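You operate a simulated robot arm through the tools that you are given. There is no shell and no other tool. Be economical: measure what you need, move in short steps, check, and stop when the job is done.

The job below is to be done with a simulated robot arm. You get a single attempt, and the scene is never put back.

Task
Fetch the teal bands box and set it on the shelf of the green stand. Switch the left brake lever off. Put one of the teal tins from the left end of the screening counter on top of the lunch box. Put one of the orange torches from the left end of the screening counter on the grey mat. Put one of the purple flasks from the lower wall shelf over the counter on the left end of the screening counter. Put the cards carton on the fourth shelf from the bottom of the bookcase. Open the right top drawer, fetch the white ring from the inside of the right top drawer and set it on top of the brown carton on the grey worktop and shut the drawer again. Press the green lock button to switch it off. Open the couch drawer, take the strap roll from the inside of the couch drawer and leave it on the desk top behind the rack and shut the drawer again. Put the dial thermometer on the middle shelf of the bookcase. Turn the volume dial to 5. Take the orange earplug pair from the left end of the control desk and leave it on the desk top behind the intercom. Any order will do. Set down upright: teal bands box, purple flask, dial thermometer. The left brake lever goes to its stop.

The check looks at the end state, three seconds after you hand in, the way a careful person would. Anything else that was tipped, shoved, dropped, spilled or broken makes it a failure.

Robot
A 6-joint arm with a two-finger parallel gripper on a trunk, on a base that drives. Base frame: it is fixed to the floor where the robot stands at the start and does not move with it; the origin is under the middle of the robot, x ahead of it, y to its left, z up. Units: cm, rad, N and s.
Its first joint turns from -2.897 to 2.897 rad. Places, roughly: brown carton [-525, 350, 100]; cards carton [250, 100, 50]; couch drawer [-370, 380, 70]; desk top behind the intercom [0, 470, 80]; desk top behind the rack (72x18 cm) [-10, 338, 76]; dial thermometer [25, 325, 75]; earplug pair [25, 325, 75]; fourth shelf of the bookcase [260, 340, 130]; green lock button [-520, 360, 90]; grey mat (25x16 cm) [220, 154, 90]; left brake lever [50, 110, 60]; left end of the screening counter [230, 80, 90]; lunch box (18x9x8 cm) [250, 340, 50]; middle shelf of the bookcase [260, 340, 90]; orange torch [250, 75, 100]; purple flask [250, 100, 125]; right top drawer [-530, 370, 70]; shelf of the green stand (24x24 cm) [-56, 272, 30]; strap roll [-375, 400, 75]; teal tin [225, 75, 100]; volume dial [30, 480, 80]; white ring (12x12x4 cm) [-520, 360, 70]. Payload 3.43 kg.
Tool frame: the origin (TCP) lies between the finger pads and is the grasp point; the fingertips stand 3.4 cm ahead of it; z points along the fingers, y is the line along which they close. Largest opening 12.8 cm; finger width 2.4, thickness 1.2; the body of the gripper, 4.8 by 13 cm, starts 9.6 cm behind the TCP.
Orientation is that of the tool frame in the base frame, as a unit quaternion [w, x, y, z]. With the fingers straight down and closing along the base's y, the tool's x points along the base's -x, its y along +y and its z along -z.

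Tools
- The arm moves only by the tool nudge_tool. Its argument "targets" is a list of rows, each a list of 3 entries, a list of its own where there are three numbers: the shift along the tool's x, y, z in units of 40 mm (1.0 is 40 mm), then the turn, a rotation vector about the tool's x, y, z in units of 4 degrees (1.0 is 4 degrees), then the closure in counts, from 0 (fully open) to 255 (shut). In form: [[[tx, ty, tz], [rx, ry, rz], fingers], ...]. A call has 1 to 10 rows; each row shifts and turns the commanded pose from where the row before left it, along the tool's axes as they then stand. A call with a number of a shift or a turn outside -1 to 1 is refused whole. Each row takes 0.2 s and may step no farther than 5 cm and 0.15 rad from the row before; otherwise, or with a gripper value out of range, the whole call is refused. Where a pose cannot be reached the arm comes as near as it can. A force on the tool above 40 N (or 10 N above the force at the start of the call, whichever is more), or a blocked arm, ends the call early, and 0.2 s more pass. Each finger travels about 15.3 cm/s and halts on what it meets, pressing with about 22 N; the grip force reading is that of the motor and also rises with nothing between the fingers. The clock runs only during rows and for 0.2 s after the last one: add rows that do not move to give the fingers time. The reply holds the time, the measured pose of the TCP, the force on the tool along the base axes, the opening and the grip force, in the units named above and with some noise, with the torque about the TCP (base axes, N m) and any sound that the robot's microphone picked up.
- Cameras (640 x 400 px; columns grow to the right, rows downward): "scene" is now at [17.09, 23.47, 121.16]; the picture's right is [0.18, -0.98, 0.00], its down [-0.43, -0.08, -0.90] and it looks along [0.89, 0.16, -0.44] (base axes); focal length 214 px, centre (320, 200). "wrist" rides on the gripper at [7.6, -1.1, -16] in the tool frame; the picture's right is [0.15, 0.99, 0.00], its down [-0.88, 0.13, -0.46] and it looks along [-0.45, 0.07, 0.89] (tool axes); focal length 234 px, centre (320, 200). There is no depth. A picture from a camera that has moved, and an enlarged one, comes with that camera's place and axes in the base frame and with its lens.
- capture(camera): a new picture of that camera. No time passes.
- steer(legs): drives the robot by 1 to 6 legs, each [ahead, left, turn to the left] in cm, cm and rad, along the robot's own axes; the way and the turn of a leg run together, so that a leg with both is an arc; at most 150 cm and 3.142 rad a leg. The arm and the cameras ride along, it lands a little off, and it stops where it bumps. It gives what a move gives.
- aim_head(pan, tilt): turns the head with the scene camera to pan (to the left, within 2.496 rad either way) and tilt (down, from -0.506 to 1.204), counted from straight ahead of the robot. It gives what a move gives.
- close_up(camera, box): a new picture of the part [left, top, right, bottom] of that camera's present view, enlarged. No time passes.
- finish_job(): hands the job in; it is judged then, once.

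Work in short steps. Places have to be worked out from the pictures, the camera data and where the tool is seen: move nearer, look again, correct. Check each grasp and each placing, and mend what went wrong. You have 577 turns and 360 pictures in all, those below and enlarged ones among them. Open the gripper and draw the arm clear of the work before you hand the job in, unless the task says otherwise; then end with one line.

The tools are called after ">>>" as name(argument=value, ...) on one line, values as JSON. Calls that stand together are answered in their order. nudge_tool: Moves the arm, as the interface text tells. Its arguments: {"type":"object","properties":{"targets":{"type":"array","items":{"type":"array"}}},"required":["targets"]} The other tools are called the same way: steer (legs) drives the base; aim_head (pan, tilt) turns the head that bears the scene camera; capture (camera) takes a picture; close_up (camera, box) takes an enlarged picture of a part of a camera's view; finish_job () hands the job in.

At the start:

```text
clock: 0.0
eef_pos: [25.09, 49.51, 99.82]
orientation: [0.0, -0.001, 1.0, 0.0]
ft_force: [0.5, 0.1, 0.0]
torque: [0.01, 0.05, -0.01]
width: 12.78
grasp_force: 0.0
robot x, y, heading: [-0.11, 0.1, -0.005]
head pan, tilt: [0.176, 0.452]
```

scene: 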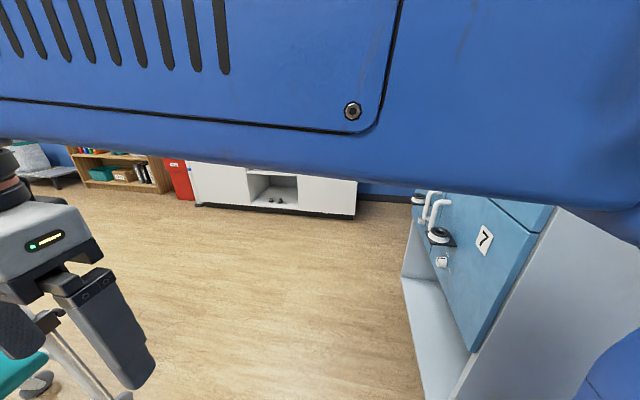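
wrist: 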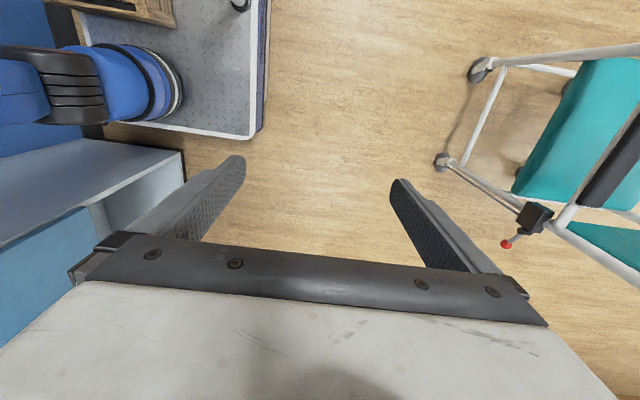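

I see the arm's blue link blocking much of the view; I'll pan the head around to survey the room, starting left.

>>> aim_head(pan=0.9, tilt=0.35)

>>> capture(camera="scene")

>>> aim_head(pan=1.9, tilt=0.35)

>>> capture(camera="scene")

>>> aim_head(pan=-0.7, tilt=0.35)

>>> capture(camera="scene")

```text
clock: 1.1
eef_pos: [25.04, 49.42, 99.95]
orientation: [0.0, 0.0, 1.0, 0.0]
ft_force: [0.0, -0.5, -0.6]
torque: [0.01, 0.0, -0.01]
width: 12.79
grasp_force: 0.1
robot x, y, heading: [-0.05, -0.17, 0.002]
head pan, tilt: [0.901, 0.351]
```

```text
357 pictures are left
camera scene: at [13.84, 29.15, 122.1], right [0.78, -0.62, 0.0], down [-0.21, -0.27, -0.94], along [0.58, 0.74, -0.34], focal length 214 px, centre (320, 200)
```

scene: 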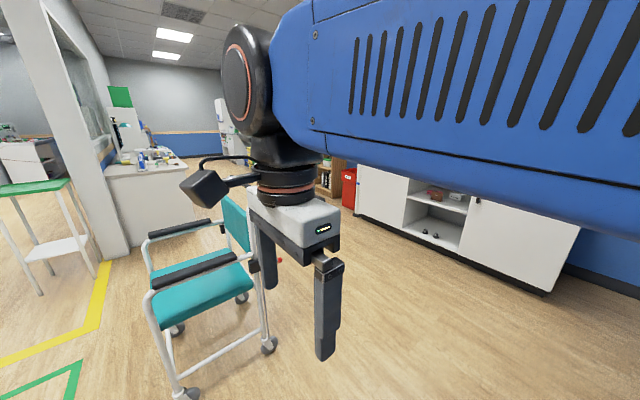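

```text
clock: 2.4
eef_pos: [25.05, 49.42, 99.99]
orientation: [0.0, 0.001, 1.0, 0.0]
ft_force: [0.1, 0.4, -0.3]
torque: [-0.03, 0.01, 0.0]
width: 12.79
grasp_force: 0.0
robot x, y, heading: [0.18, 0.16, 0.001]
head pan, tilt: [1.901, 0.351]
```

```text
356 pictures are left
camera scene: at [5.04, 30.67, 122.1], right [0.95, 0.32, 0.0], down [0.11, -0.33, -0.94], along [-0.3, 0.89, -0.34], focal length 214 px, centre (320, 200)
```

scene: 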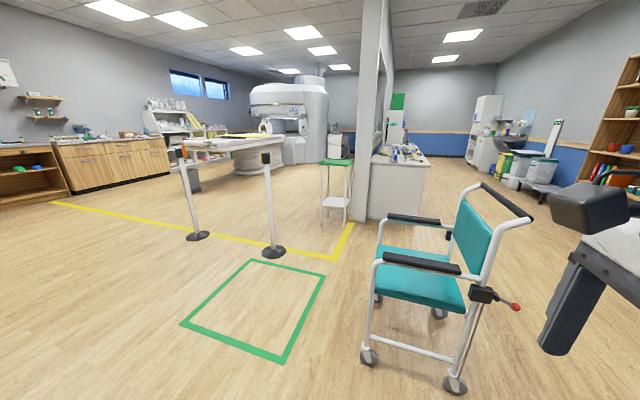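

```text
clock: 4.7
eef_pos: [25.04, 49.55, 99.94]
orientation: [-0.001, 0.0, 1.0, 0.0]
ft_force: [0.4, -0.8, 0.3]
torque: [-0.01, -0.03, 0.0]
width: 12.78
grasp_force: 0.0
robot x, y, heading: [0.09, 0.13, -0.004]
head pan, tilt: [-0.7, 0.351]
```

```text
355 pictures are left
camera scene: at [15.17, 15.86, 122.1], right [-0.64, -0.77, 0.0], down [-0.26, 0.22, -0.94], along [0.72, -0.6, -0.34], focal length 214 px, centre (320, 200)
```

scene: 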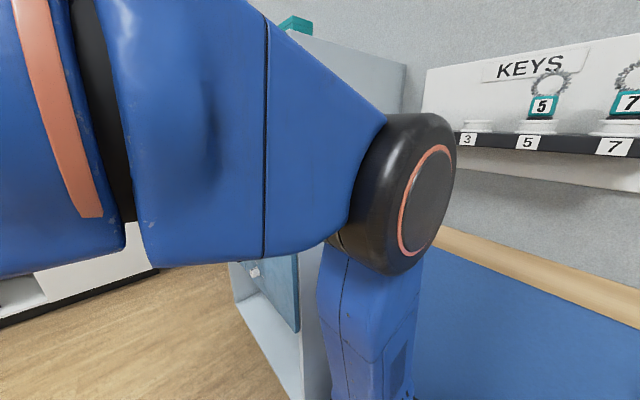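

I'll look at the wheelchair more centrally, and zoom in on its near-side brake.

>>> aim_head(pan=1.4, tilt=0.5)

>>> capture(camera="scene")

>>> close_up(camera="scene", box=[200, 100, 480, 275])

>>> close_up(camera="wrist", box=[400, 150, 640, 300])

```text
clock: 6.7
eef_pos: [25.11, 49.45, 99.92]
orientation: [0.0, 0.001, 1.0, 0.0]
ft_force: [0.5, 0.1, -0.1]
torque: [0.01, -0.03, 0.0]
width: 12.79
grasp_force: 0.1
robot x, y, heading: [0.48, -0.02, -0.001]
head pan, tilt: [1.4, 0.499]
```

```text
354 pictures are left
camera scene: at [9.6, 30.82, 120.73], right [0.99, -0.17, 0.0], down [-0.08, -0.47, -0.88], along [0.15, 0.87, -0.48], focal length 214 px, centre (320, 200)
```

scene: 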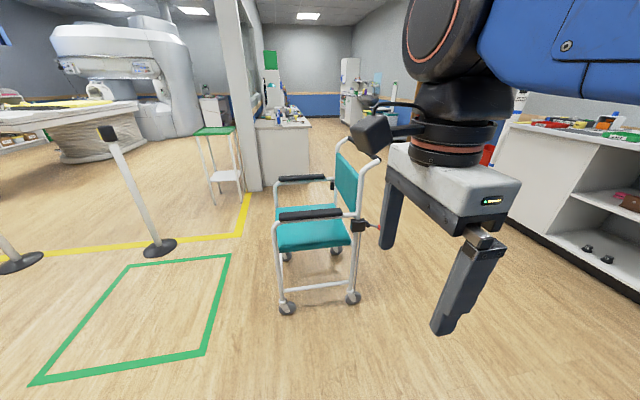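

```text
2.29 times, centred on (340, 188) of scene
camera zoom: at [9.6, 30.82, 120.73], right [0.99, -0.17, 0.0], down [-0.08, -0.47, -0.88], along [0.15, 0.87, -0.48], focal length 490 px, centre (274, 229)
```

zoom: 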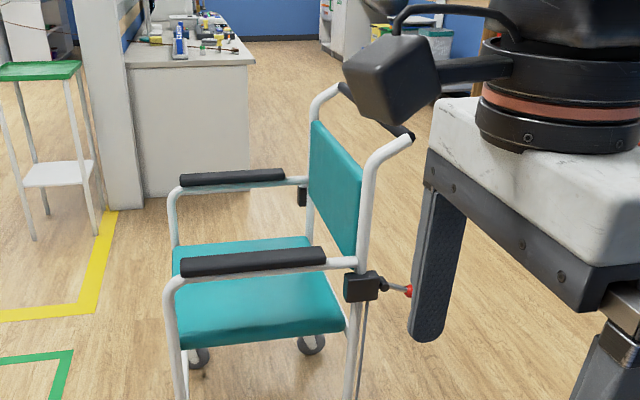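

```text
2.67 times, centred on (520, 225) of wrist
camera zoom: at [17.39, 48.39, 115.95], right [-0.15, 0.99, 0.0], down [0.88, 0.13, 0.46], along [0.45, 0.07, -0.89], focal length 624 px, centre (-213, 133)
```

zoom: 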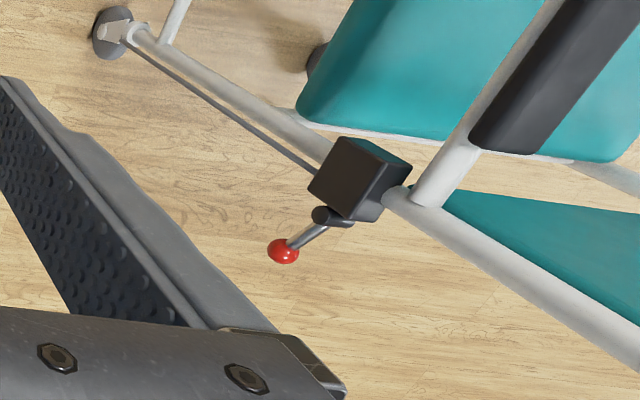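

The left brake lever's red knob triangulates to about (52,112,57). I'll drive a bit ahead and left so it comes within reach, then look again.

>>> steer(legs=[[28, 0, 0], [0, 28, 0]])

>>> capture(camera="scene")

>>> capture(camera="wrist")

```text
clock: 8.4
eef_pos: [42.42, 49.86, 99.95]
orientation: [0.0, 0.029, 1.0, 0.0]
ft_force: [0.2, -0.2, -0.4]
torque: [0.01, -0.01, -0.02]
width: 12.78
grasp_force: 0.1
robot x, y, heading: [14.69, 2.18, -0.056]
head pan, tilt: [1.4, 0.499]
stopped in leg 1: the robot was blocked; the commanded pose is now the measured one
```

```text
351 pictures are left
camera scene: at [25.92, 32.14, 120.73], right [0.97, -0.23, 0.0], down [-0.11, -0.47, -0.88], along [0.2, 0.86, -0.48], focal length 214 px, centre (320, 200)
```

scene: 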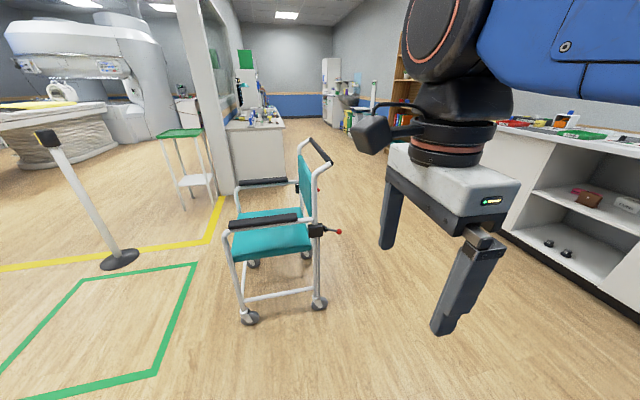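

```text
350 pictures are left
camera wrist: at [34.68, 49.25, 115.92], right [-0.09, 1.0, 0.0], down [0.89, 0.08, 0.46], along [0.45, 0.04, -0.89], focal length 234 px, centre (320, 200)
```

wrist: 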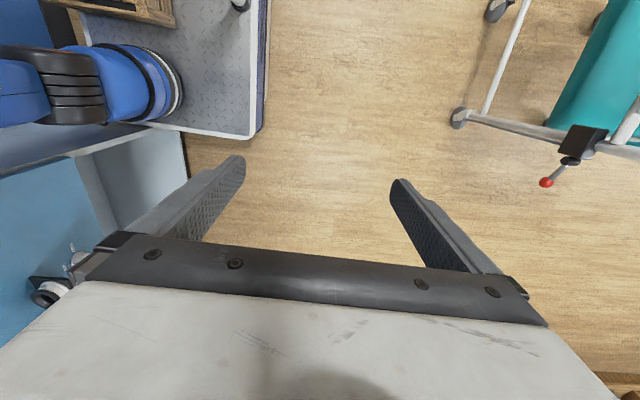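

The base bumped the locker ahead-right. I'll back off slightly, straighten, shift left, then go ahead.

>>> steer(legs=[[-6, 0, 0], [0, 0, 0.056], [0, 34, 0], [16, 0, 0]])

>>> capture(camera="scene")

>>> capture(camera="wrist")

```text
clock: 12.7
eef_pos: [49.46, 85.79, 99.97]
orientation: [0.0, -0.002, 1.0, -0.001]
ft_force: [0.4, -0.7, 0.2]
torque: [-0.04, -0.01, -0.02]
width: 12.84
grasp_force: 0.1
robot x, y, heading: [24.66, 36.13, 0.003]
head pan, tilt: [1.4, 0.499]
```

```text
349 pictures are left
camera scene: at [34.17, 67.06, 120.73], right [0.99, -0.17, 0.0], down [-0.08, -0.47, -0.88], along [0.15, 0.87, -0.48], focal length 214 px, centre (320, 200)
```

scene: 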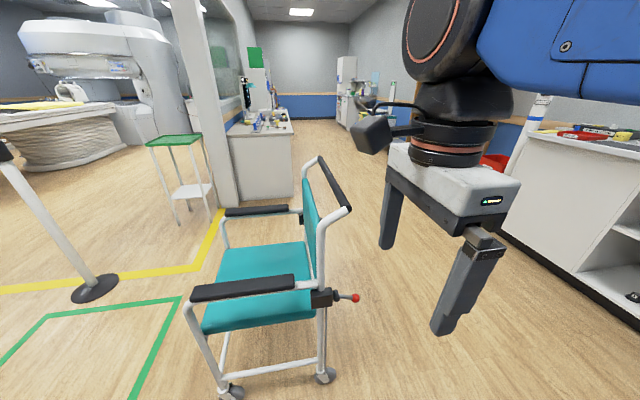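

```text
348 pictures are left
camera wrist: at [41.9, 84.66, 115.93], right [-0.15, 0.99, 0.0], down [0.88, 0.13, 0.46], along [0.45, 0.07, -0.89], focal length 234 px, centre (320, 200)
```

wrist: 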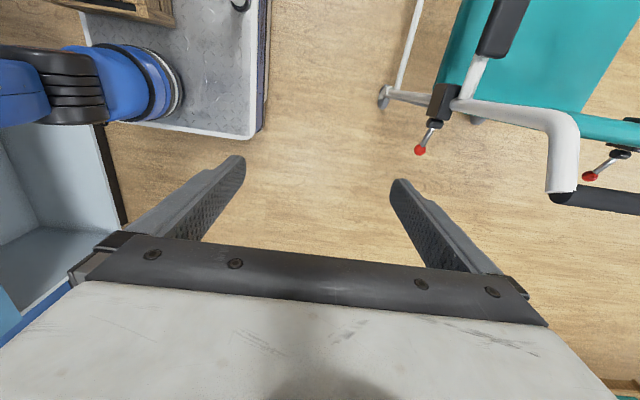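

The knob is near (54,113,56) with the pivot near (47,113,58). I'll zoom in on the mechanism from both cameras, comparing with the right-hand brake.

>>> close_up(camera="wrist", box=[370, 60, 490, 180])

>>> close_up(camera="scene", box=[270, 250, 390, 330])

>>> close_up(camera="wrist", box=[540, 100, 640, 200])

```text
3.33 times, centred on (430, 120) of wrist
camera zoom: at [41.9, 84.66, 115.93], right [-0.15, 0.99, 0.0], down [0.88, 0.13, 0.46], along [0.45, 0.07, -0.89], focal length 781 px, centre (-47, 467)
```

zoom: 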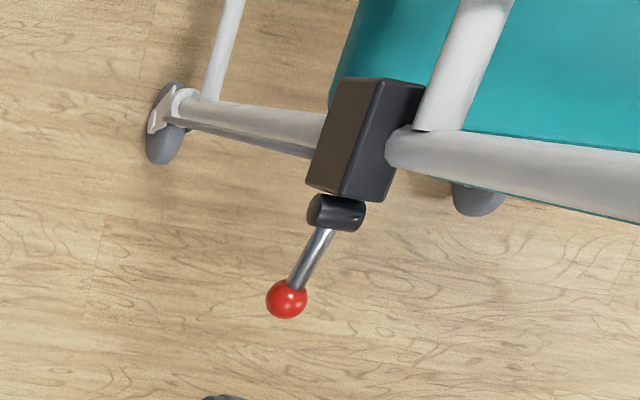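

```text
5.00 times, centred on (330, 290) of scene
camera zoom: at [34.17, 67.06, 120.73], right [0.99, -0.17, 0.0], down [-0.08, -0.47, -0.88], along [0.15, 0.87, -0.48], focal length 1072 px, centre (270, -250)
```

zoom: 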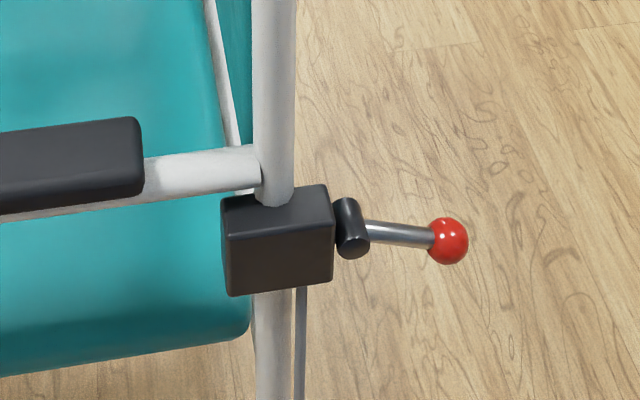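

```text
4.00 times, centred on (590, 150) of wrist
camera zoom: at [41.9, 84.66, 115.93], right [-0.15, 0.99, 0.0], down [0.88, 0.13, 0.46], along [0.45, 0.07, -0.89], focal length 937 px, centre (-760, 400)
```

zoom: 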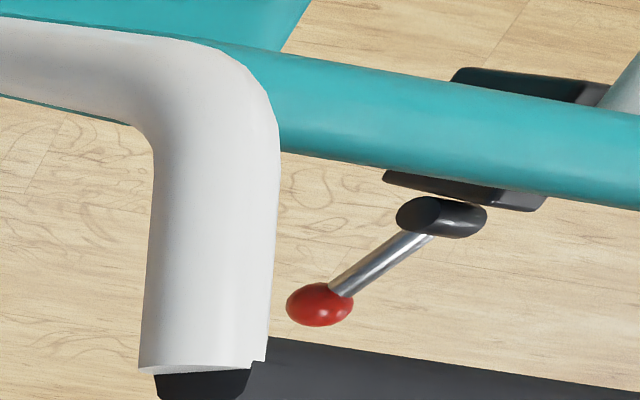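

The lever turns about a horizontal (y) axis and now points back and ~22° down, so I'll push it up from below. First I tilt the tool toward +y with fingers closed.

>>> nudge_tool(targets=[[[0, 0, 0], [-1, 0, 0], 255], [[0, 0, 0], [-1, 0, 0], 255], [[0, 0, 0], [-1, 0, 0], 255], [[0, 0, 0], [-1, 0, 0], 255], [[0, 0, 0], [-1, 0, 0], 255], [[0, 0, 0], [-1, 0, 0], 255], [[0, 0, 0], [-1, 0, 0], 255], [[0, 0, 0], [-1, 0, 0], 255], [[0, 0, 0], [-1, 0, 0], 255], [[0, 0, 0], [-1, 0, 0], 255]])

>>> nudge_tool(targets=[[[0, 0, 0], [-1, 0, 0], 255], [[0, 0, 0], [-1, 0, 0], 255], [[0, 0, 0], [-1, 0, 0], 255], [[0, 0, 0], [-1, 0, 0], 255], [[0, 0, 0], [-1, 0, 0], 255]])

```text
clock: 14.8
eef_pos: [49.55, 85.71, 99.97]
orientation: [-0.001, -0.001, 0.94, 0.342]
ft_force: [0.4, -0.1, -0.1]
torque: [-0.02, -0.03, 0.01]
width: 0.0
grasp_force: 22.4
robot x, y, heading: [24.57, 36.39, -0.0]
head pan, tilt: [1.4, 0.499]
```

```text
clock: 16.1
eef_pos: [49.6, 85.64, 99.93]
orientation: [-0.001, -0.002, 0.866, 0.501]
ft_force: [0.8, -0.5, 0.0]
torque: [0.02, 0.0, 0.02]
width: 0.03
grasp_force: 22.0
robot x, y, heading: [24.99, 36.15, 0.006]
head pan, tilt: [1.4, 0.499]
```

Tool now points toward +y and 30° down. I'll move toward a point below and before the knob in diagonal steps.

>>> nudge_tool(targets=[[[-0.128, -0.5625, 0.903], [0, 0, 0], 255], [[-0.128, -0.5625, 0.903], [0, 0, 0], 255], [[-0.128, -0.5625, 0.903], [0, 0, 0], 255], [[-0.128, -0.5625, 0.903], [0, 0, 0], 255], [[-0.128, -0.5625, 0.903], [0, 0, 0], 255], [[-0.128, -0.5625, 0.903], [0, 0, 0], 255], [[-0.128, -0.5625, 0.903], [0, 0, 0], 255], [[-0.128, -0.5625, 0.903], [0, 0, 0], 255]])

>>> capture(camera="wrist")

>>> capture(camera="scene")

```text
clock: 17.9
eef_pos: [53.58, 101.79, 69.73]
orientation: [0.0, -0.001, 0.866, 0.499]
ft_force: [1.0, -0.1, -0.8]
torque: [0.0, -0.01, 0.01]
width: 0.02
grasp_force: 22.1
robot x, y, heading: [24.71, 36.2, 0.003]
head pan, tilt: [1.4, 0.499]
```

```text
344 pictures are left
camera wrist: at [46.06, 87.43, 76.8], right [-0.15, 0.49, 0.86], down [0.88, -0.33, 0.34], along [0.45, 0.81, -0.39], focal length 234 px, centre (320, 200)
```

wrist: 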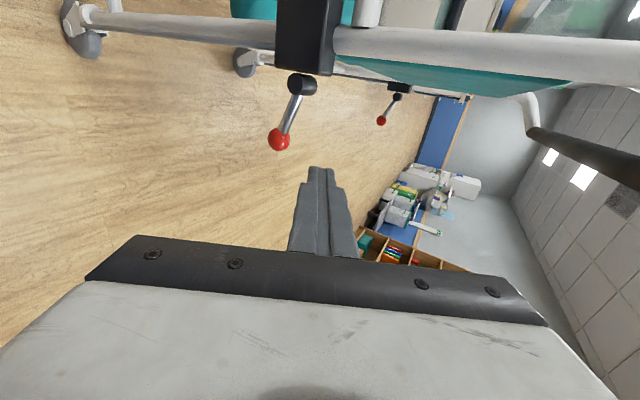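

```text
343 pictures are left
camera scene: at [34.18, 67.03, 120.74], right [0.99, -0.17, 0.0], down [-0.08, -0.47, -0.88], along [0.15, 0.87, -0.48], focal length 214 px, centre (320, 200)
```

scene: 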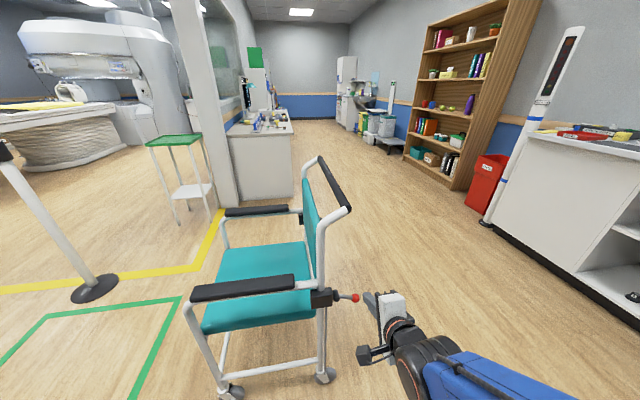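

The knob confirms at (53.8,112.7,57). I go down 20 cm and then under the knob.

>>> nudge_tool(targets=[[[0, -0.866, 0.5], [0, 0, 0], 255], [[0, -0.866, 0.5], [0, 0, 0], 255], [[0, -0.866, 0.5], [0, 0, 0], 255], [[0, -0.866, 0.5], [0, 0, 0], 255], [[0, -0.866, 0.5], [0, 0, 0], 255], [[0, 0.396, 0.684], [0, 0, 0], 255], [[0, 0.396, 0.684], [0, 0, 0], 255], [[0, 0.396, 0.684], [0, 0, 0], 255]])

>>> capture(camera="wrist")

```text
clock: 19.6
eef_pos: [53.43, 111.39, 49.87]
orientation: [0.0, -0.001, 0.866, 0.5]
ft_force: [-0.8, 0.0, 0.3]
torque: [-0.02, 0.01, 0.0]
width: 0.02
grasp_force: 22.1
robot x, y, heading: [24.19, 36.37, 0.003]
head pan, tilt: [1.4, 0.499]
```

```text
342 pictures are left
camera wrist: at [45.87, 96.91, 56.95], right [-0.15, 0.49, 0.86], down [0.88, -0.33, 0.34], along [0.45, 0.81, -0.39], focal length 234 px, centre (320, 200)
```

wrist: 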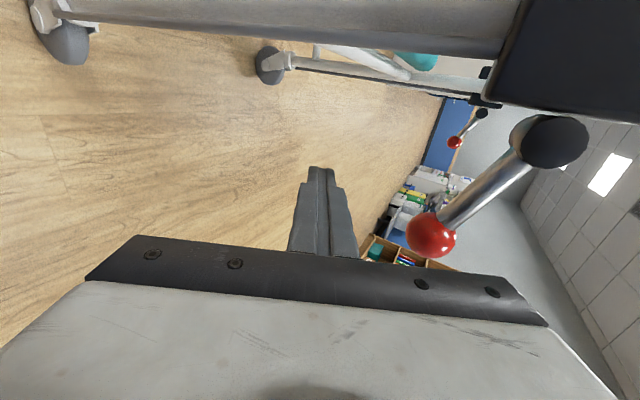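

The finger is under the knob. I move upward in small steps and watch the force.

>>> nudge_tool(targets=[[[0, 0.433, -0.25], [0, 0, 0], 255], [[0, 0.433, -0.25], [0, 0, 0], 255], [[0, 0.217, -0.125], [0, 0, 0], 255], [[0, 0.217, -0.125], [0, 0, 0], 255], [[0, 0.217, -0.125], [0, 0, 0], 255], [[0, 0.217, -0.125], [0, 0, 0], 255]])

>>> capture(camera="wrist")

```text
clock: 21.1
eef_pos: [53.44, 111.29, 57.93]
orientation: [-0.001, -0.002, 0.866, 0.499]
ft_force: [0.7, -0.1, 0.2]
torque: [0.01, -0.04, 0.03]
width: 0.0
grasp_force: 21.5
robot x, y, heading: [24.48, 36.37, 0.005]
head pan, tilt: [1.4, 0.499]
```

```text
341 pictures are left
camera wrist: at [45.85, 96.88, 64.96], right [-0.15, 0.49, 0.86], down [0.88, -0.33, 0.34], along [0.45, 0.81, -0.39], focal length 234 px, centre (320, 200)
```

wrist: 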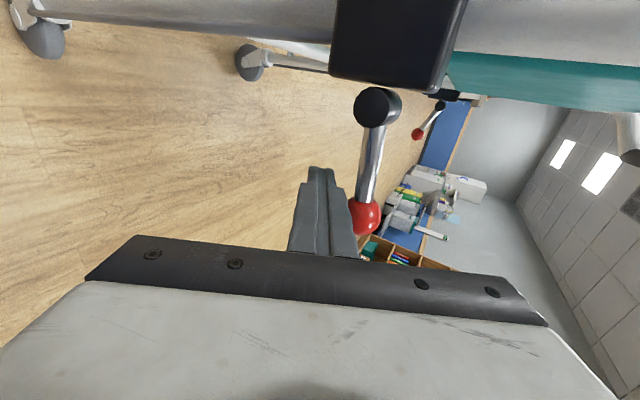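

The lever is rising freely with the finger. I continue until the stop.

>>> nudge_tool(targets=[[[0, 0.217, -0.125], [0, 0, 0], 255], [[0, 0.217, -0.125], [0, 0, 0], 255], [[0, 0.217, -0.125], [0, 0, 0], 255], [[0, 0.217, -0.125], [0, 0, 0], 255]])

>>> capture(camera="wrist")

```text
clock: 21.9
eef_pos: [53.51, 110.89, 60.28]
orientation: [-0.002, -0.002, 0.87, 0.493]
ft_force: [-0.2, -4.4, -7.2]
torque: [0.12, 0.02, -0.03]
width: 0.02
grasp_force: 21.8
robot x, y, heading: [24.79, 36.44, 0.009]
head pan, tilt: [1.4, 0.499]
stopped in row 4: the force on the tool passed its limit at 50 N (the readings are from after the stop); the commanded pose is now the measured one
```

```text
340 pictures are left
camera wrist: at [45.93, 96.67, 67.53], right [-0.15, 0.51, 0.85], down [0.88, -0.32, 0.35], along [0.45, 0.8, -0.4], focal length 234 px, centre (320, 200)
```

wrist: 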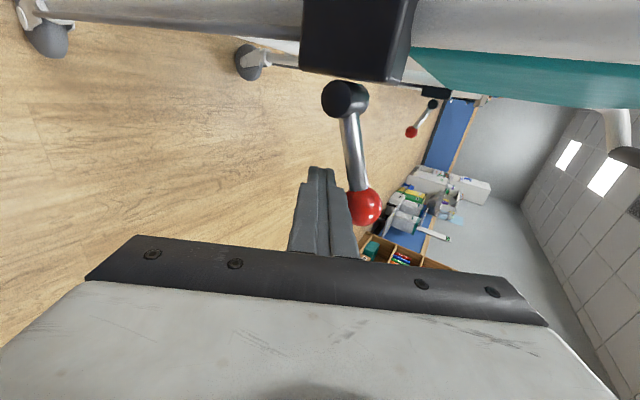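

The force stop came at the upper end, symmetrical to the start: the lever is at its stop. I lower the finger, withdraw, and check that it stays.

>>> nudge_tool(targets=[[[0, -0.433, 0.25], [0, 0, 0], 255], [[0, -0.433, 0.25], [0, 0, 0], 255], [[0, -0.433, 0.25], [0, 0, 0], 255], [[0, 0, -1], [0, 0, 0], 255], [[0, 0, -1], [0, 0, 0], 255], [[0, 0, -1], [0, 0, 0], 255], [[0, 0, -1], [0, 0, 0], 255], [[0, 0.8, -0.6], [0, 0, 0], 255], [[0, 0.8, -0.6], [0, 0, 0], 255], [[0, 0.8, -0.6], [0, 0, 0], 255]])

>>> capture(camera="wrist")

>>> close_up(camera="scene", box=[270, 250, 390, 330])

```text
clock: 24.1
eef_pos: [53.57, 95.89, 74.67]
orientation: [-0.001, -0.002, 0.87, 0.493]
ft_force: [0.3, -0.2, 0.1]
torque: [-0.01, -0.02, -0.01]
width: 0.0
grasp_force: 22.4
robot x, y, heading: [24.51, 36.45, 0.0]
head pan, tilt: [1.4, 0.499]
```

```text
339 pictures are left
camera wrist: at [46.03, 81.67, 81.78], right [-0.15, 0.51, 0.85], down [0.88, -0.32, 0.35], along [0.45, 0.8, -0.4], focal length 234 px, centre (320, 200)
```

wrist: 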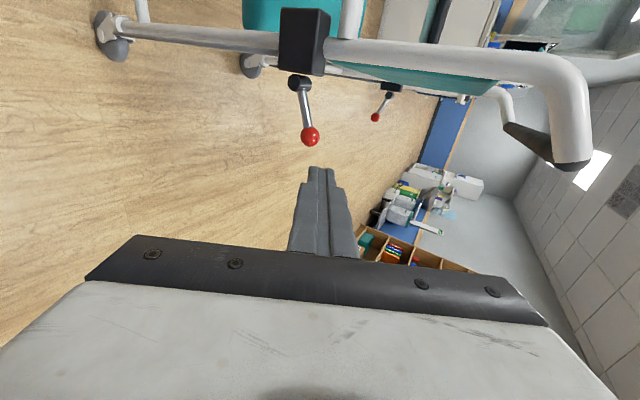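

```text
5.00 times, centred on (330, 290) of scene
camera zoom: at [34.16, 67.07, 120.73], right [0.99, -0.17, 0.0], down [-0.08, -0.47, -0.88], along [0.15, 0.87, -0.48], focal length 1072 px, centre (270, -250)
```

zoom: 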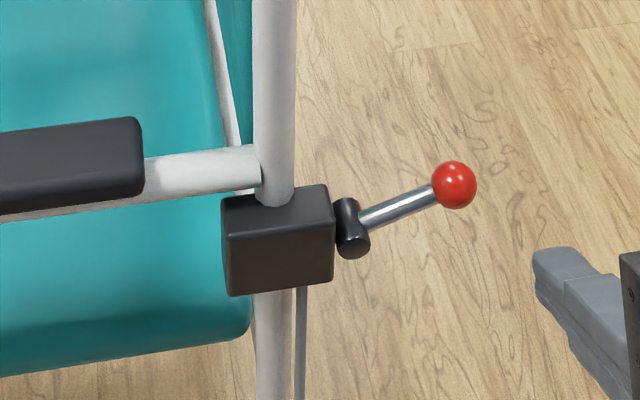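

The brake is off and stays at its stop. Now I raise the arm back to the tool-down travel pose.

>>> nudge_tool(targets=[[[0, 0.857, -0.515], [1, 0, 0], 255], [[0, 0.82, -0.57], [1, 0, 0], 255], [[0, 0.777, -0.63], [1, 0, 0], 255], [[0, 0.73, -0.68], [1, 0, 0], 255], [[0, 0.68, -0.73], [1, 0, 0], 255], [[0, 0.63, -0.777], [1, 0, 0], 255], [[0, 0, 0], [1, 0, 0], 255], [[0, 0, 0], [1, 0, 0], 255], [[0, 0, 0], [1, 0, 0], 255], [[0, 0, 0], [1, 0, 0], 255]])

>>> nudge_tool(targets=[[[0, 0, 0], [1, 0, 0], 255], [[0, 0, 0], [1, 0, 0], 255], [[0, 0, 0], [1, 0, 0], 255], [[0, 0, 0], [1, 0, 0], 255], [[0, 0, 0], [0.78, 0, 0], 255]])

>>> aim_head(pan=0.5, tilt=0.35)

>>> capture(camera="scene")

```text
clock: 26.3
eef_pos: [53.85, 94.98, 95.35]
orientation: [0.018, 0.015, 0.98, 0.198]
ft_force: [0.1, -0.6, 0.4]
torque: [0.0, 0.03, -0.04]
width: 0.0
grasp_force: 21.9
out of reach, approached as far as the arm can: row 1, 2
robot x, y, heading: [24.43, 36.15, 0.002]
head pan, tilt: [1.4, 0.499]
```

```text
clock: 27.5
eef_pos: [53.83, 95.0, 95.11]
orientation: [0.015, 0.018, 0.999, 0.033]
ft_force: [-0.1, 0.5, 0.8]
torque: [0.02, -0.01, 0.01]
width: 0.03
grasp_force: 21.9
robot x, y, heading: [24.15, 35.76, 0.004]
head pan, tilt: [1.4, 0.499]
```

```text
clock: 28.7
eef_pos: [54.01, 94.78, 95.11]
orientation: [0.015, 0.018, 0.999, 0.034]
ft_force: [0.4, 0.1, -0.6]
torque: [-0.02, 0.01, 0.01]
width: 0.01
grasp_force: 21.8
robot x, y, heading: [24.8, 36.09, 0.004]
head pan, tilt: [0.499, 0.351]
```

```text
337 pictures are left
camera scene: at [40.8, 62.58, 122.1], right [0.48, -0.88, 0.0], down [-0.3, -0.17, -0.94], along [0.82, 0.45, -0.34], focal length 214 px, centre (320, 200)
```

scene: 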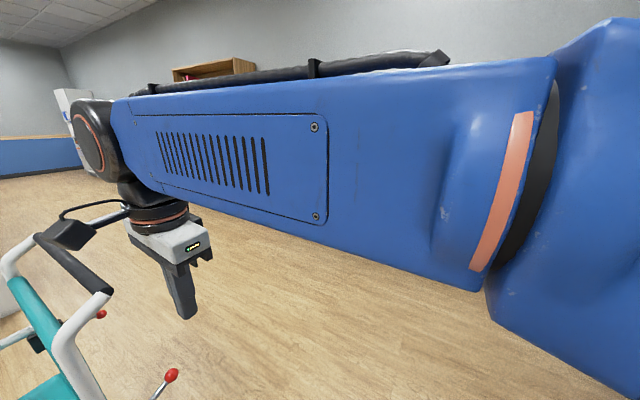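

I correct the small residual tilt and swing the tool ahead, away from the chair.

>>> nudge_tool(targets=[[[0, 0, -0.1], [0.95, 0.43, -0.5], 255], [[-0.8, -0.5, -0.125], [0, 0, 0], 255], [[-0.8, -0.5, -0.125], [0, 0, 0], 255], [[-0.8, -0.5, -0.125], [0, 0, 0], 255], [[-0.8, -0.5, -0.125], [0, 0, 0], 255], [[-0.8, -0.5, -0.125], [0, 0, 0], 255], [[-0.8, -0.5, -0.125], [0, 0, 0], 255], [[-0.8, -0.5, -0.125], [0, 0, 0], 255], [[-0.8, -0.5, -0.125], [0, 0, 0], 255], [[-0.8, -0.5, -0.125], [0, 0, 0], 255]])

>>> steer(legs=[[0, 24, 0], [90, 0, 0]])

>>> capture(camera="scene")

>>> capture(camera="wrist")

```text
clock: 30.9
eef_pos: [82.77, 77.05, 100.12]
orientation: [-0.001, -0.001, 1.0, 0.001]
ft_force: [0.0, -0.8, -0.5]
torque: [0.02, 0.02, 0.01]
width: 0.02
grasp_force: 22.1
robot x, y, heading: [24.23, 36.29, -0.002]
head pan, tilt: [0.499, 0.351]
```

```text
clock: 37.0
eef_pos: [172.06, 100.35, 100.09]
orientation: [-0.001, 0.006, 1.0, 0.0]
ft_force: [-1.1, -0.3, 0.3]
torque: [-0.04, 0.0, 0.02]
width: 0.01
grasp_force: 21.8
robot x, y, heading: [113.65, 60.14, -0.008]
head pan, tilt: [0.499, 0.351]
```

```text
336 pictures are left
camera scene: at [130.11, 86.36, 122.1], right [0.47, -0.88, 0.0], down [-0.3, -0.16, -0.94], along [0.83, 0.44, -0.34], focal length 214 px, centre (320, 200)
```

scene: 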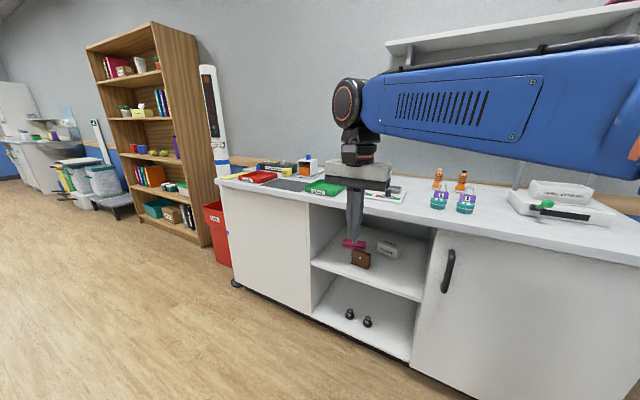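

```text
335 pictures are left
camera wrist: at [164.46, 99.35, 116.03], right [-0.14, 0.99, 0.0], down [0.88, 0.12, 0.45], along [0.45, 0.06, -0.89], focal length 234 px, centre (320, 200)
```

wrist: 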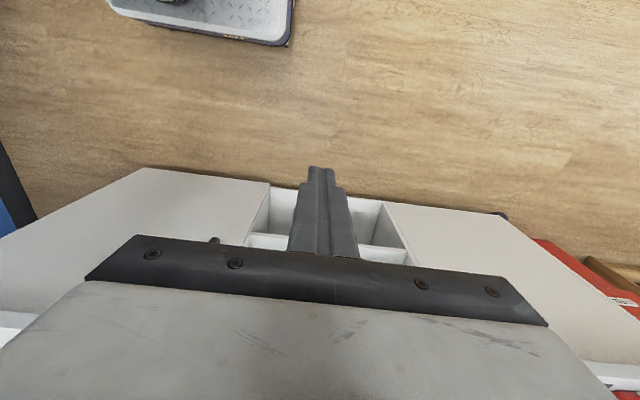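

The counter is in view. I zoom in on its items.

>>> close_up(camera="scene", box=[220, 140, 420, 265])

>>> close_up(camera="scene", box=[400, 140, 600, 265])

>>> close_up(camera="scene", box=[300, 220, 440, 340])

>>> close_up(camera="scene", box=[60, 10, 260, 260])

```text
3.20 times, centred on (320, 202) of scene
camera zoom: at [130.11, 86.36, 122.1], right [0.47, -0.88, 0.0], down [-0.3, -0.16, -0.94], along [0.83, 0.44, -0.34], focal length 686 px, centre (320, 192)
```

zoom: 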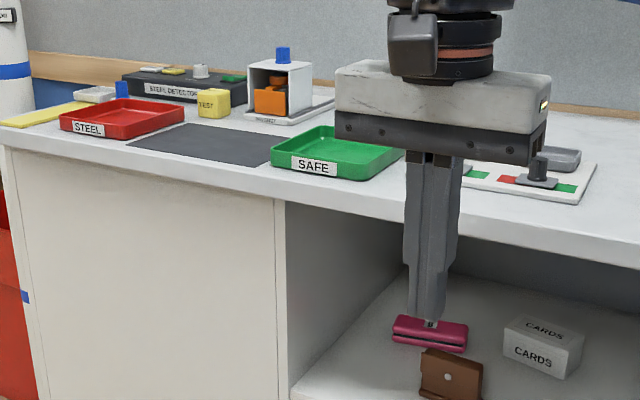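

```text
3.20 times, centred on (500, 202) of scene
camera zoom: at [130.11, 86.36, 122.1], right [0.47, -0.88, 0.0], down [-0.3, -0.16, -0.94], along [0.83, 0.44, -0.34], focal length 686 px, centre (-256, 192)
```

zoom: 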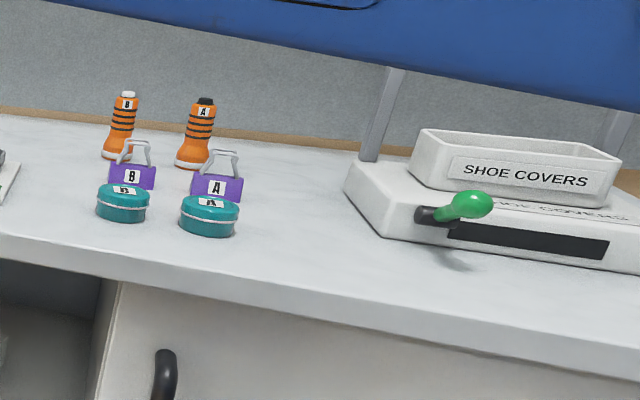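

```text
3.33 times, centred on (370, 280) of scene
camera zoom: at [130.11, 86.36, 122.1], right [0.47, -0.88, 0.0], down [-0.3, -0.16, -0.94], along [0.83, 0.44, -0.34], focal length 715 px, centre (153, -67)
```

zoom: 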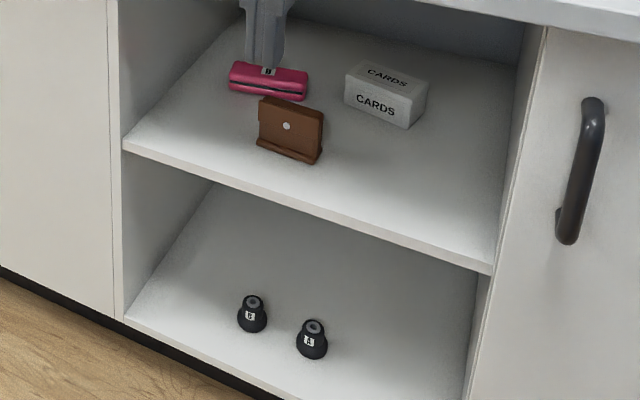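

```text
1.60 times, centred on (160, 135) of scene
camera zoom: at [130.11, 86.36, 122.1], right [0.47, -0.88, 0.0], down [-0.3, -0.16, -0.94], along [0.83, 0.44, -0.34], focal length 343 px, centre (576, 304)
```

zoom: 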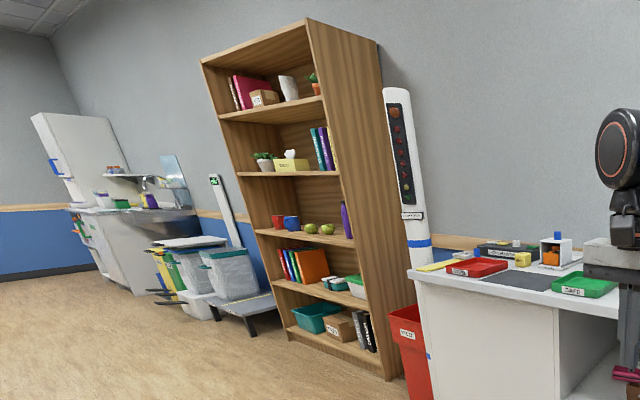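

I've identified tins, torches, cards carton, mat and the bookcase with lunch box. I want the wrist camera on top for horizontal reaching, so I yaw the tool about its axis by 180°, watching for limits.

>>> nudge_tool(targets=[[[0, 0, 0], [0, 0, 1], 255], [[0, 0, 0], [0, 0, 1], 255], [[0, 0, 0], [0, 0, 1], 255], [[0, 0, 0], [0, 0, 1], 255], [[0, 0, 0], [0, 0, 1], 255], [[0, 0, 0], [0, 0, 1], 255], [[0, 0, 0], [0, 0, 1], 255], [[0, 0, 0], [0, 0, 1], 255], [[0, 0, 0], [0, 0, 1], 255], [[0, 0, 0], [0, 0, 1], 255]])

>>> nudge_tool(targets=[[[0, 0, 0], [0, 0, 1], 255], [[0, 0, 0], [0, 0, 1], 255], [[0, 0, 0], [0, 0, 1], 255], [[0, 0, 0], [0, 0, 1], 255], [[0, 0, 0], [0, 0, 1], 255], [[0, 0, 0], [0, 0, 1], 255], [[0, 0, 0], [0, 0, 1], 255], [[0, 0, 0], [0, 0, 1], 255], [[0, 0, 0], [0, 0, 1], 255], [[0, 0, 0], [0, 0, 1], 255]])

>>> nudge_tool(targets=[[[0, 0, 0], [0, 0, 1], 255], [[0, 0, 0], [0, 0, 1], 255], [[0, 0, 0], [0, 0, 1], 255], [[0, 0, 0], [0, 0, 1], 255], [[0, 0, 0], [0, 0, 1], 255], [[0, 0, 0], [0, 0, 1], 255], [[0, 0, 0], [0, 0, 1], 255], [[0, 0, 0], [0, 0, 1], 255], [[0, 0, 0], [0, 0, 1], 255], [[0, 0, 0], [0, 0, 1], 255]])

>>> nudge_tool(targets=[[[0, 0, 0], [0, 0, 1], 255], [[0, 0, 0], [0, 0, 1], 255], [[0, 0, 0], [0, 0, 1], 255], [[0, 0, 0], [0, 0, 1], 255], [[0, 0, 0], [0, 0, 1], 255], [[0, 0, 0], [0, 0, 1], 255], [[0, 0, 0], [0, 0, 1], 255], [[0, 0, 0], [0, 0, 1], 255], [[0, 0, 0], [0, 0, 1], 255], [[0, 0, 0], [0, 0, 1], 255]])

>>> nudge_tool(targets=[[[0, 0, 0], [0, 0, 1], 255], [[0, 0, 0], [0, 0, 1], 255], [[0, 0, 0], [0, 0, 1], 255], [[0, 0, 0], [0, 0, 1], 255], [[0, 0, 0], [0, 0, 1], 255]])

```text
clock: 39.2
eef_pos: [172.11, 100.42, 100.06]
orientation: [-0.001, 0.347, 0.938, 0.0]
ft_force: [0.1, 0.6, -0.2]
torque: [-0.03, -0.01, 0.0]
width: 0.0
grasp_force: 22.2
robot x, y, heading: [113.59, 59.99, -0.006]
head pan, tilt: [0.499, 0.351]
```

```text
clock: 41.4
eef_pos: [172.09, 100.38, 100.02]
orientation: [0.0, 0.647, 0.762, 0.001]
ft_force: [0.5, 0.6, -1.6]
torque: [-0.01, -0.01, 0.01]
width: 0.01
grasp_force: 22.0
robot x, y, heading: [113.65, 60.34, -0.011]
head pan, tilt: [0.499, 0.351]
```

```text
clock: 43.6
eef_pos: [172.23, 100.36, 100.06]
orientation: [-0.001, 0.85, 0.528, -0.001]
ft_force: [-0.3, -0.6, 0.5]
torque: [0.01, 0.01, -0.02]
width: 0.0
grasp_force: 22.4
out of reach, approached as far as the arm can: row 10
robot x, y, heading: [113.91, 59.8, 0.0]
head pan, tilt: [0.499, 0.351]
```

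```text
clock: 45.8
eef_pos: [172.2, 100.39, 99.96]
orientation: [-0.002, 0.849, 0.529, -0.002]
ft_force: [-0.3, 0.2, 0.5]
torque: [-0.02, 0.01, 0.01]
width: 0.03
grasp_force: 21.9
out of reach, approached as far as the arm can: row 1, 2, 3, 4, 5, 6, 7, 8, 9, 10
robot x, y, heading: [113.83, 60.33, -0.01]
head pan, tilt: [0.499, 0.351]
```

```text
clock: 47.0
eef_pos: [172.14, 100.33, 100.1]
orientation: [-0.001, 0.849, 0.529, 0.0]
ft_force: [0.1, -0.1, -0.2]
torque: [-0.01, -0.04, 0.01]
width: 0.0
grasp_force: 22.2
out of reach, approached as far as the arm can: row 1, 2, 3, 4, 5
robot x, y, heading: [113.52, 60.1, -0.009]
head pan, tilt: [0.499, 0.351]
```

The wrist limit came at about +116°. I test how the commanded pose stands by one step back.

>>> nudge_tool(targets=[[[0, 0, 0], [0, 0, -1], 255], [[0, 0, 0], [0, 0, -1], 255]])

```text
clock: 47.6
eef_pos: [172.17, 100.32, 100.07]
orientation: [-0.002, 0.81, 0.587, -0.001]
ft_force: [0.8, -0.3, 0.1]
torque: [0.01, -0.01, -0.02]
width: 0.0
grasp_force: 21.9
robot x, y, heading: [113.93, 60.6, -0.009]
head pan, tilt: [0.499, 0.351]
```

The command follows the reached pose. I turn the other way round to −180°.

>>> nudge_tool(targets=[[[0, 0, 0], [0, 0, -1], 255], [[0, 0, 0], [0, 0, -1], 255], [[0, 0, 0], [0, 0, -1], 255], [[0, 0, 0], [0, 0, -1], 255], [[0, 0, 0], [0, 0, -1], 255], [[0, 0, 0], [0, 0, -1], 255], [[0, 0, 0], [0, 0, -1], 255], [[0, 0, 0], [0, 0, -1], 255], [[0, 0, 0], [0, 0, -1], 255], [[0, 0, 0], [0, 0, -1], 255]])

>>> nudge_tool(targets=[[[0, 0, 0], [0, 0, -1], 255], [[0, 0, 0], [0, 0, -1], 255], [[0, 0, 0], [0, 0, -1], 255], [[0, 0, 0], [0, 0, -1], 255], [[0, 0, 0], [0, 0, -1], 255], [[0, 0, 0], [0, 0, -1], 255], [[0, 0, 0], [0, 0, -1], 255], [[0, 0, 0], [0, 0, -1], 255], [[0, 0, 0], [0, 0, -1], 255], [[0, 0, 0], [0, 0, -1], 255]])

>>> nudge_tool(targets=[[[0, 0, 0], [0, 0, -1], 255], [[0, 0, 0], [0, 0, -1], 255], [[0, 0, 0], [0, 0, -1], 255], [[0, 0, 0], [0, 0, -1], 255], [[0, 0, 0], [0, 0, -1], 255], [[0, 0, 0], [0, 0, -1], 255], [[0, 0, 0], [0, 0, -1], 255], [[0, 0, 0], [0, 0, -1], 255], [[0, 0, 0], [0, 0, -1], 255], [[0, 0, 0], [0, 0, -1], 255]])

>>> nudge_tool(targets=[[[0, 0, 0], [0, 0, -1], 255], [[0, 0, 0], [0, 0, -1], 255], [[0, 0, 0], [0, 0, -1], 255], [[0, 0, 0], [0, 0, -1], 255], [[0, 0, 0], [0, 0, -1], 255], [[0, 0, 0], [0, 0, -1], 255], [[0, 0, 0], [0, 0, -1], 255], [[0, 0, 0], [0, 0, -1], 255], [[0, 0, 0], [0, 0, -1], 255], [[0, 0, 0], [0, 0, -1], 255]])

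>>> nudge_tool(targets=[[[0, 0, 0], [0, 0, -1], 255], [[0, 0, 0], [0, 0, -1], 255], [[0, 0, 0], [0, 0, -1], 255], [[0, 0, 0], [0, 0, -1], 255], [[0, 0, 0], [0, 0, -1], 255], [[0, 0, 0], [0, 0, -1], 255], [[0, 0, 0], [0, 0, -1], 255], [[0, 0, 0], [0, 0, -1], 255], [[0, 0, 0], [0, 0, -1], 255], [[0, 0, 0], [0, 0, -1], 255]])

>>> nudge_tool(targets=[[[0, 0, 0], [0, 0, -1], 255], [[0, 0, 0], [0, 0, -1], 255], [[0, 0, 0], [0, 0, -1], 255], [[0, 0, 0], [0, 0, -1], 255], [[0, 0, 0], [0, 0, -1], 255], [[0, 0, 0], [0, 0, -1], 255], [[0, 0, 0], [0, 0, -1], 255], [[0, 0, 0], [0, 0, -1], 255], [[0, 0, 0], [0, 0, -1], 255], [[0, 0, 0], [0, 0, -1], 255]])

>>> nudge_tool(targets=[[[0, 0, 0], [0, 0, -1], 255], [[0, 0, 0], [0, 0, -1], 255], [[0, 0, 0], [0, 0, -1], 255], [[0, 0, 0], [0, 0, -1], 255], [[0, 0, 0], [0, 0, -1], 255], [[0, 0, 0], [0, 0, -1], 255], [[0, 0, 0], [0, 0, -1], 255], [[0, 0, 0], [0, 0, -1], 255], [[0, 0, 0], [0, 0, -1], 255], [[0, 0, 0], [0, 0, -1], 255]])

>>> nudge_tool(targets=[[[0, 0, 0], [0, 0, -1], 255], [[0, 0, 0], [0, 0, -1], 255]])

```text
clock: 49.8
eef_pos: [172.13, 100.44, 100.04]
orientation: [-0.002, 0.561, 0.828, 0.001]
ft_force: [-0.2, -0.5, 0.5]
torque: [-0.04, -0.02, 0.01]
width: 0.0
grasp_force: 22.0
robot x, y, heading: [113.53, 60.11, -0.009]
head pan, tilt: [0.499, 0.351]
```

```text
clock: 52.0
eef_pos: [172.07, 100.39, 99.95]
orientation: [-0.002, 0.243, 0.97, 0.001]
ft_force: [-0.2, 1.1, 0.2]
torque: [0.0, 0.0, 0.0]
width: 0.0
grasp_force: 22.1
robot x, y, heading: [113.9, 59.74, -0.005]
head pan, tilt: [0.499, 0.351]
```

```text
clock: 54.2
eef_pos: [172.02, 100.37, 99.94]
orientation: [-0.001, -0.103, 0.995, 0.002]
ft_force: [0.6, -0.8, 1.5]
torque: [0.02, -0.03, 0.01]
width: 0.0
grasp_force: 22.5
robot x, y, heading: [113.58, 60.21, -0.006]
head pan, tilt: [0.499, 0.351]
```

```text
clock: 56.4
eef_pos: [172.17, 100.33, 100.05]
orientation: [-0.001, -0.437, 0.899, 0.001]
ft_force: [0.3, -0.1, -0.5]
torque: [0.03, 0.02, 0.0]
width: 0.0
grasp_force: 22.0
robot x, y, heading: [113.94, 59.88, -0.01]
head pan, tilt: [0.499, 0.351]
```

```text
clock: 58.6
eef_pos: [172.05, 100.37, 100.05]
orientation: [0.001, 0.718, -0.696, -0.002]
ft_force: [-0.6, -0.6, 0.7]
torque: [0.0, 0.0, 0.03]
width: 0.0
grasp_force: 21.7
robot x, y, heading: [113.58, 60.27, -0.004]
head pan, tilt: [0.499, 0.351]
```

```text
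clock: 60.8
eef_pos: [172.07, 100.4, 100.1]
orientation: [0.0, 0.913, -0.408, -0.002]
ft_force: [-0.7, -0.5, 0.2]
torque: [-0.03, 0.03, 0.05]
width: 0.0
grasp_force: 22.3
robot x, y, heading: [113.52, 60.35, -0.008]
head pan, tilt: [0.499, 0.351]
```

```text
clock: 63.0
eef_pos: [171.96, 100.35, 100.1]
orientation: [-0.001, 0.997, -0.071, -0.002]
ft_force: [-0.3, 0.4, 0.3]
torque: [0.02, 0.0, 0.01]
width: 0.0
grasp_force: 22.4
robot x, y, heading: [113.79, 59.81, -0.007]
head pan, tilt: [0.499, 0.351]
```

```text
clock: 63.6
eef_pos: [172.09, 100.37, 100.04]
orientation: [-0.001, 1.0, -0.001, -0.002]
ft_force: [-0.2, 1.0, 0.2]
torque: [-0.03, -0.01, 0.0]
width: 0.0
grasp_force: 22.3
robot x, y, heading: [114.02, 59.99, -0.004]
head pan, tilt: [0.499, 0.351]
```

The tool is now yawed 180° with the camera on the far side. I tilt it forward (toward +x) by 60°, then 84°, so the camera rides on top.

>>> nudge_tool(targets=[[[0, 0, 0], [0, 1, 0], 0], [[0, 0, 0], [0, 1, 0], 0], [[0, 0, 0], [0, 1, 0], 0], [[0, 0, 0], [0, 1, 0], 0], [[0, 0, 0], [0, 1, 0], 0], [[0, 0, 0], [0, 1, 0], 0], [[0, 0, 0], [0, 1, 0], 0], [[0, 0, 0], [0, 1, 0], 0], [[0, 0, 0], [0, 1, 0], 0], [[0, 0, 0], [0, 1, 0], 0]])

>>> nudge_tool(targets=[[[0, 0, 0], [0, 1, 0], 0], [[0, 0, 0], [0, 1, 0], 0], [[0, 0, 0], [0, 1, 0], 0], [[0, 0, 0], [0, 1, 0], 0], [[0, 0, 0], [0, 1, 0], 0], [[0, 0, 0], [0, 1, 0], 0], [[0, 0, 0], [0, 1, 0], 0], [[0, 0, 0], [0, 1, 0], 0], [[0, 0, 0], [0, 1, 0], 0], [[0, 0, 0], [0, 1, 0], 0]])

>>> capture(camera="scene")

>>> capture(camera="wrist")

```text
clock: 65.8
eef_pos: [172.08, 100.27, 99.97]
orientation: [0.0, 0.94, -0.002, 0.342]
ft_force: [-0.3, 0.4, -0.6]
torque: [-0.04, 0.02, -0.01]
width: 12.82
grasp_force: 0.1
robot x, y, heading: [113.55, 60.24, -0.007]
head pan, tilt: [0.499, 0.351]
```

```text
clock: 68.0
eef_pos: [172.11, 100.39, 100.08]
orientation: [0.0, 0.767, -0.002, 0.642]
ft_force: [-0.8, 0.1, -0.4]
torque: [0.01, 0.02, 0.03]
width: 12.78
grasp_force: 0.0
robot x, y, heading: [113.67, 59.68, -0.01]
head pan, tilt: [0.499, 0.351]
```

```text
330 pictures are left
camera scene: at [130.11, 86.36, 122.1], right [0.47, -0.88, 0.0], down [-0.3, -0.16, -0.94], along [0.83, 0.44, -0.34], focal length 214 px, centre (320, 200)
```

scene: 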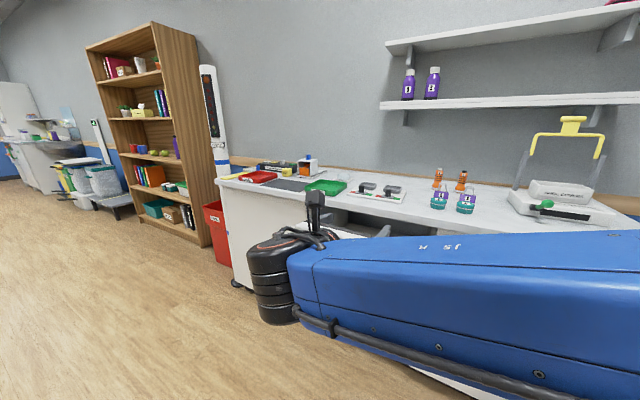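

```text
329 pictures are left
camera wrist: at [157.66, 101.57, 110.28], right [0.02, -0.99, 0.14], down [-0.6, -0.13, -0.79], along [0.8, -0.07, -0.6], focal length 234 px, centre (320, 200)
```

wrist: 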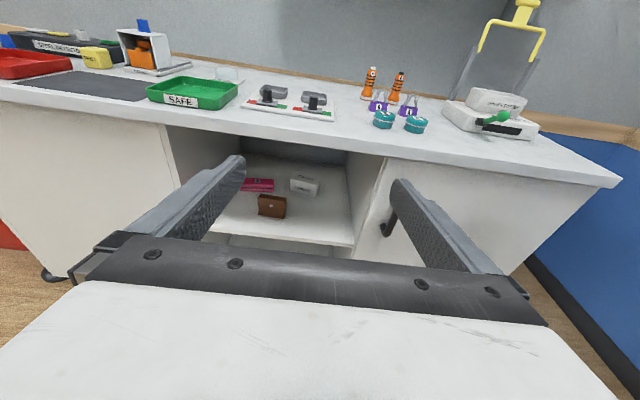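

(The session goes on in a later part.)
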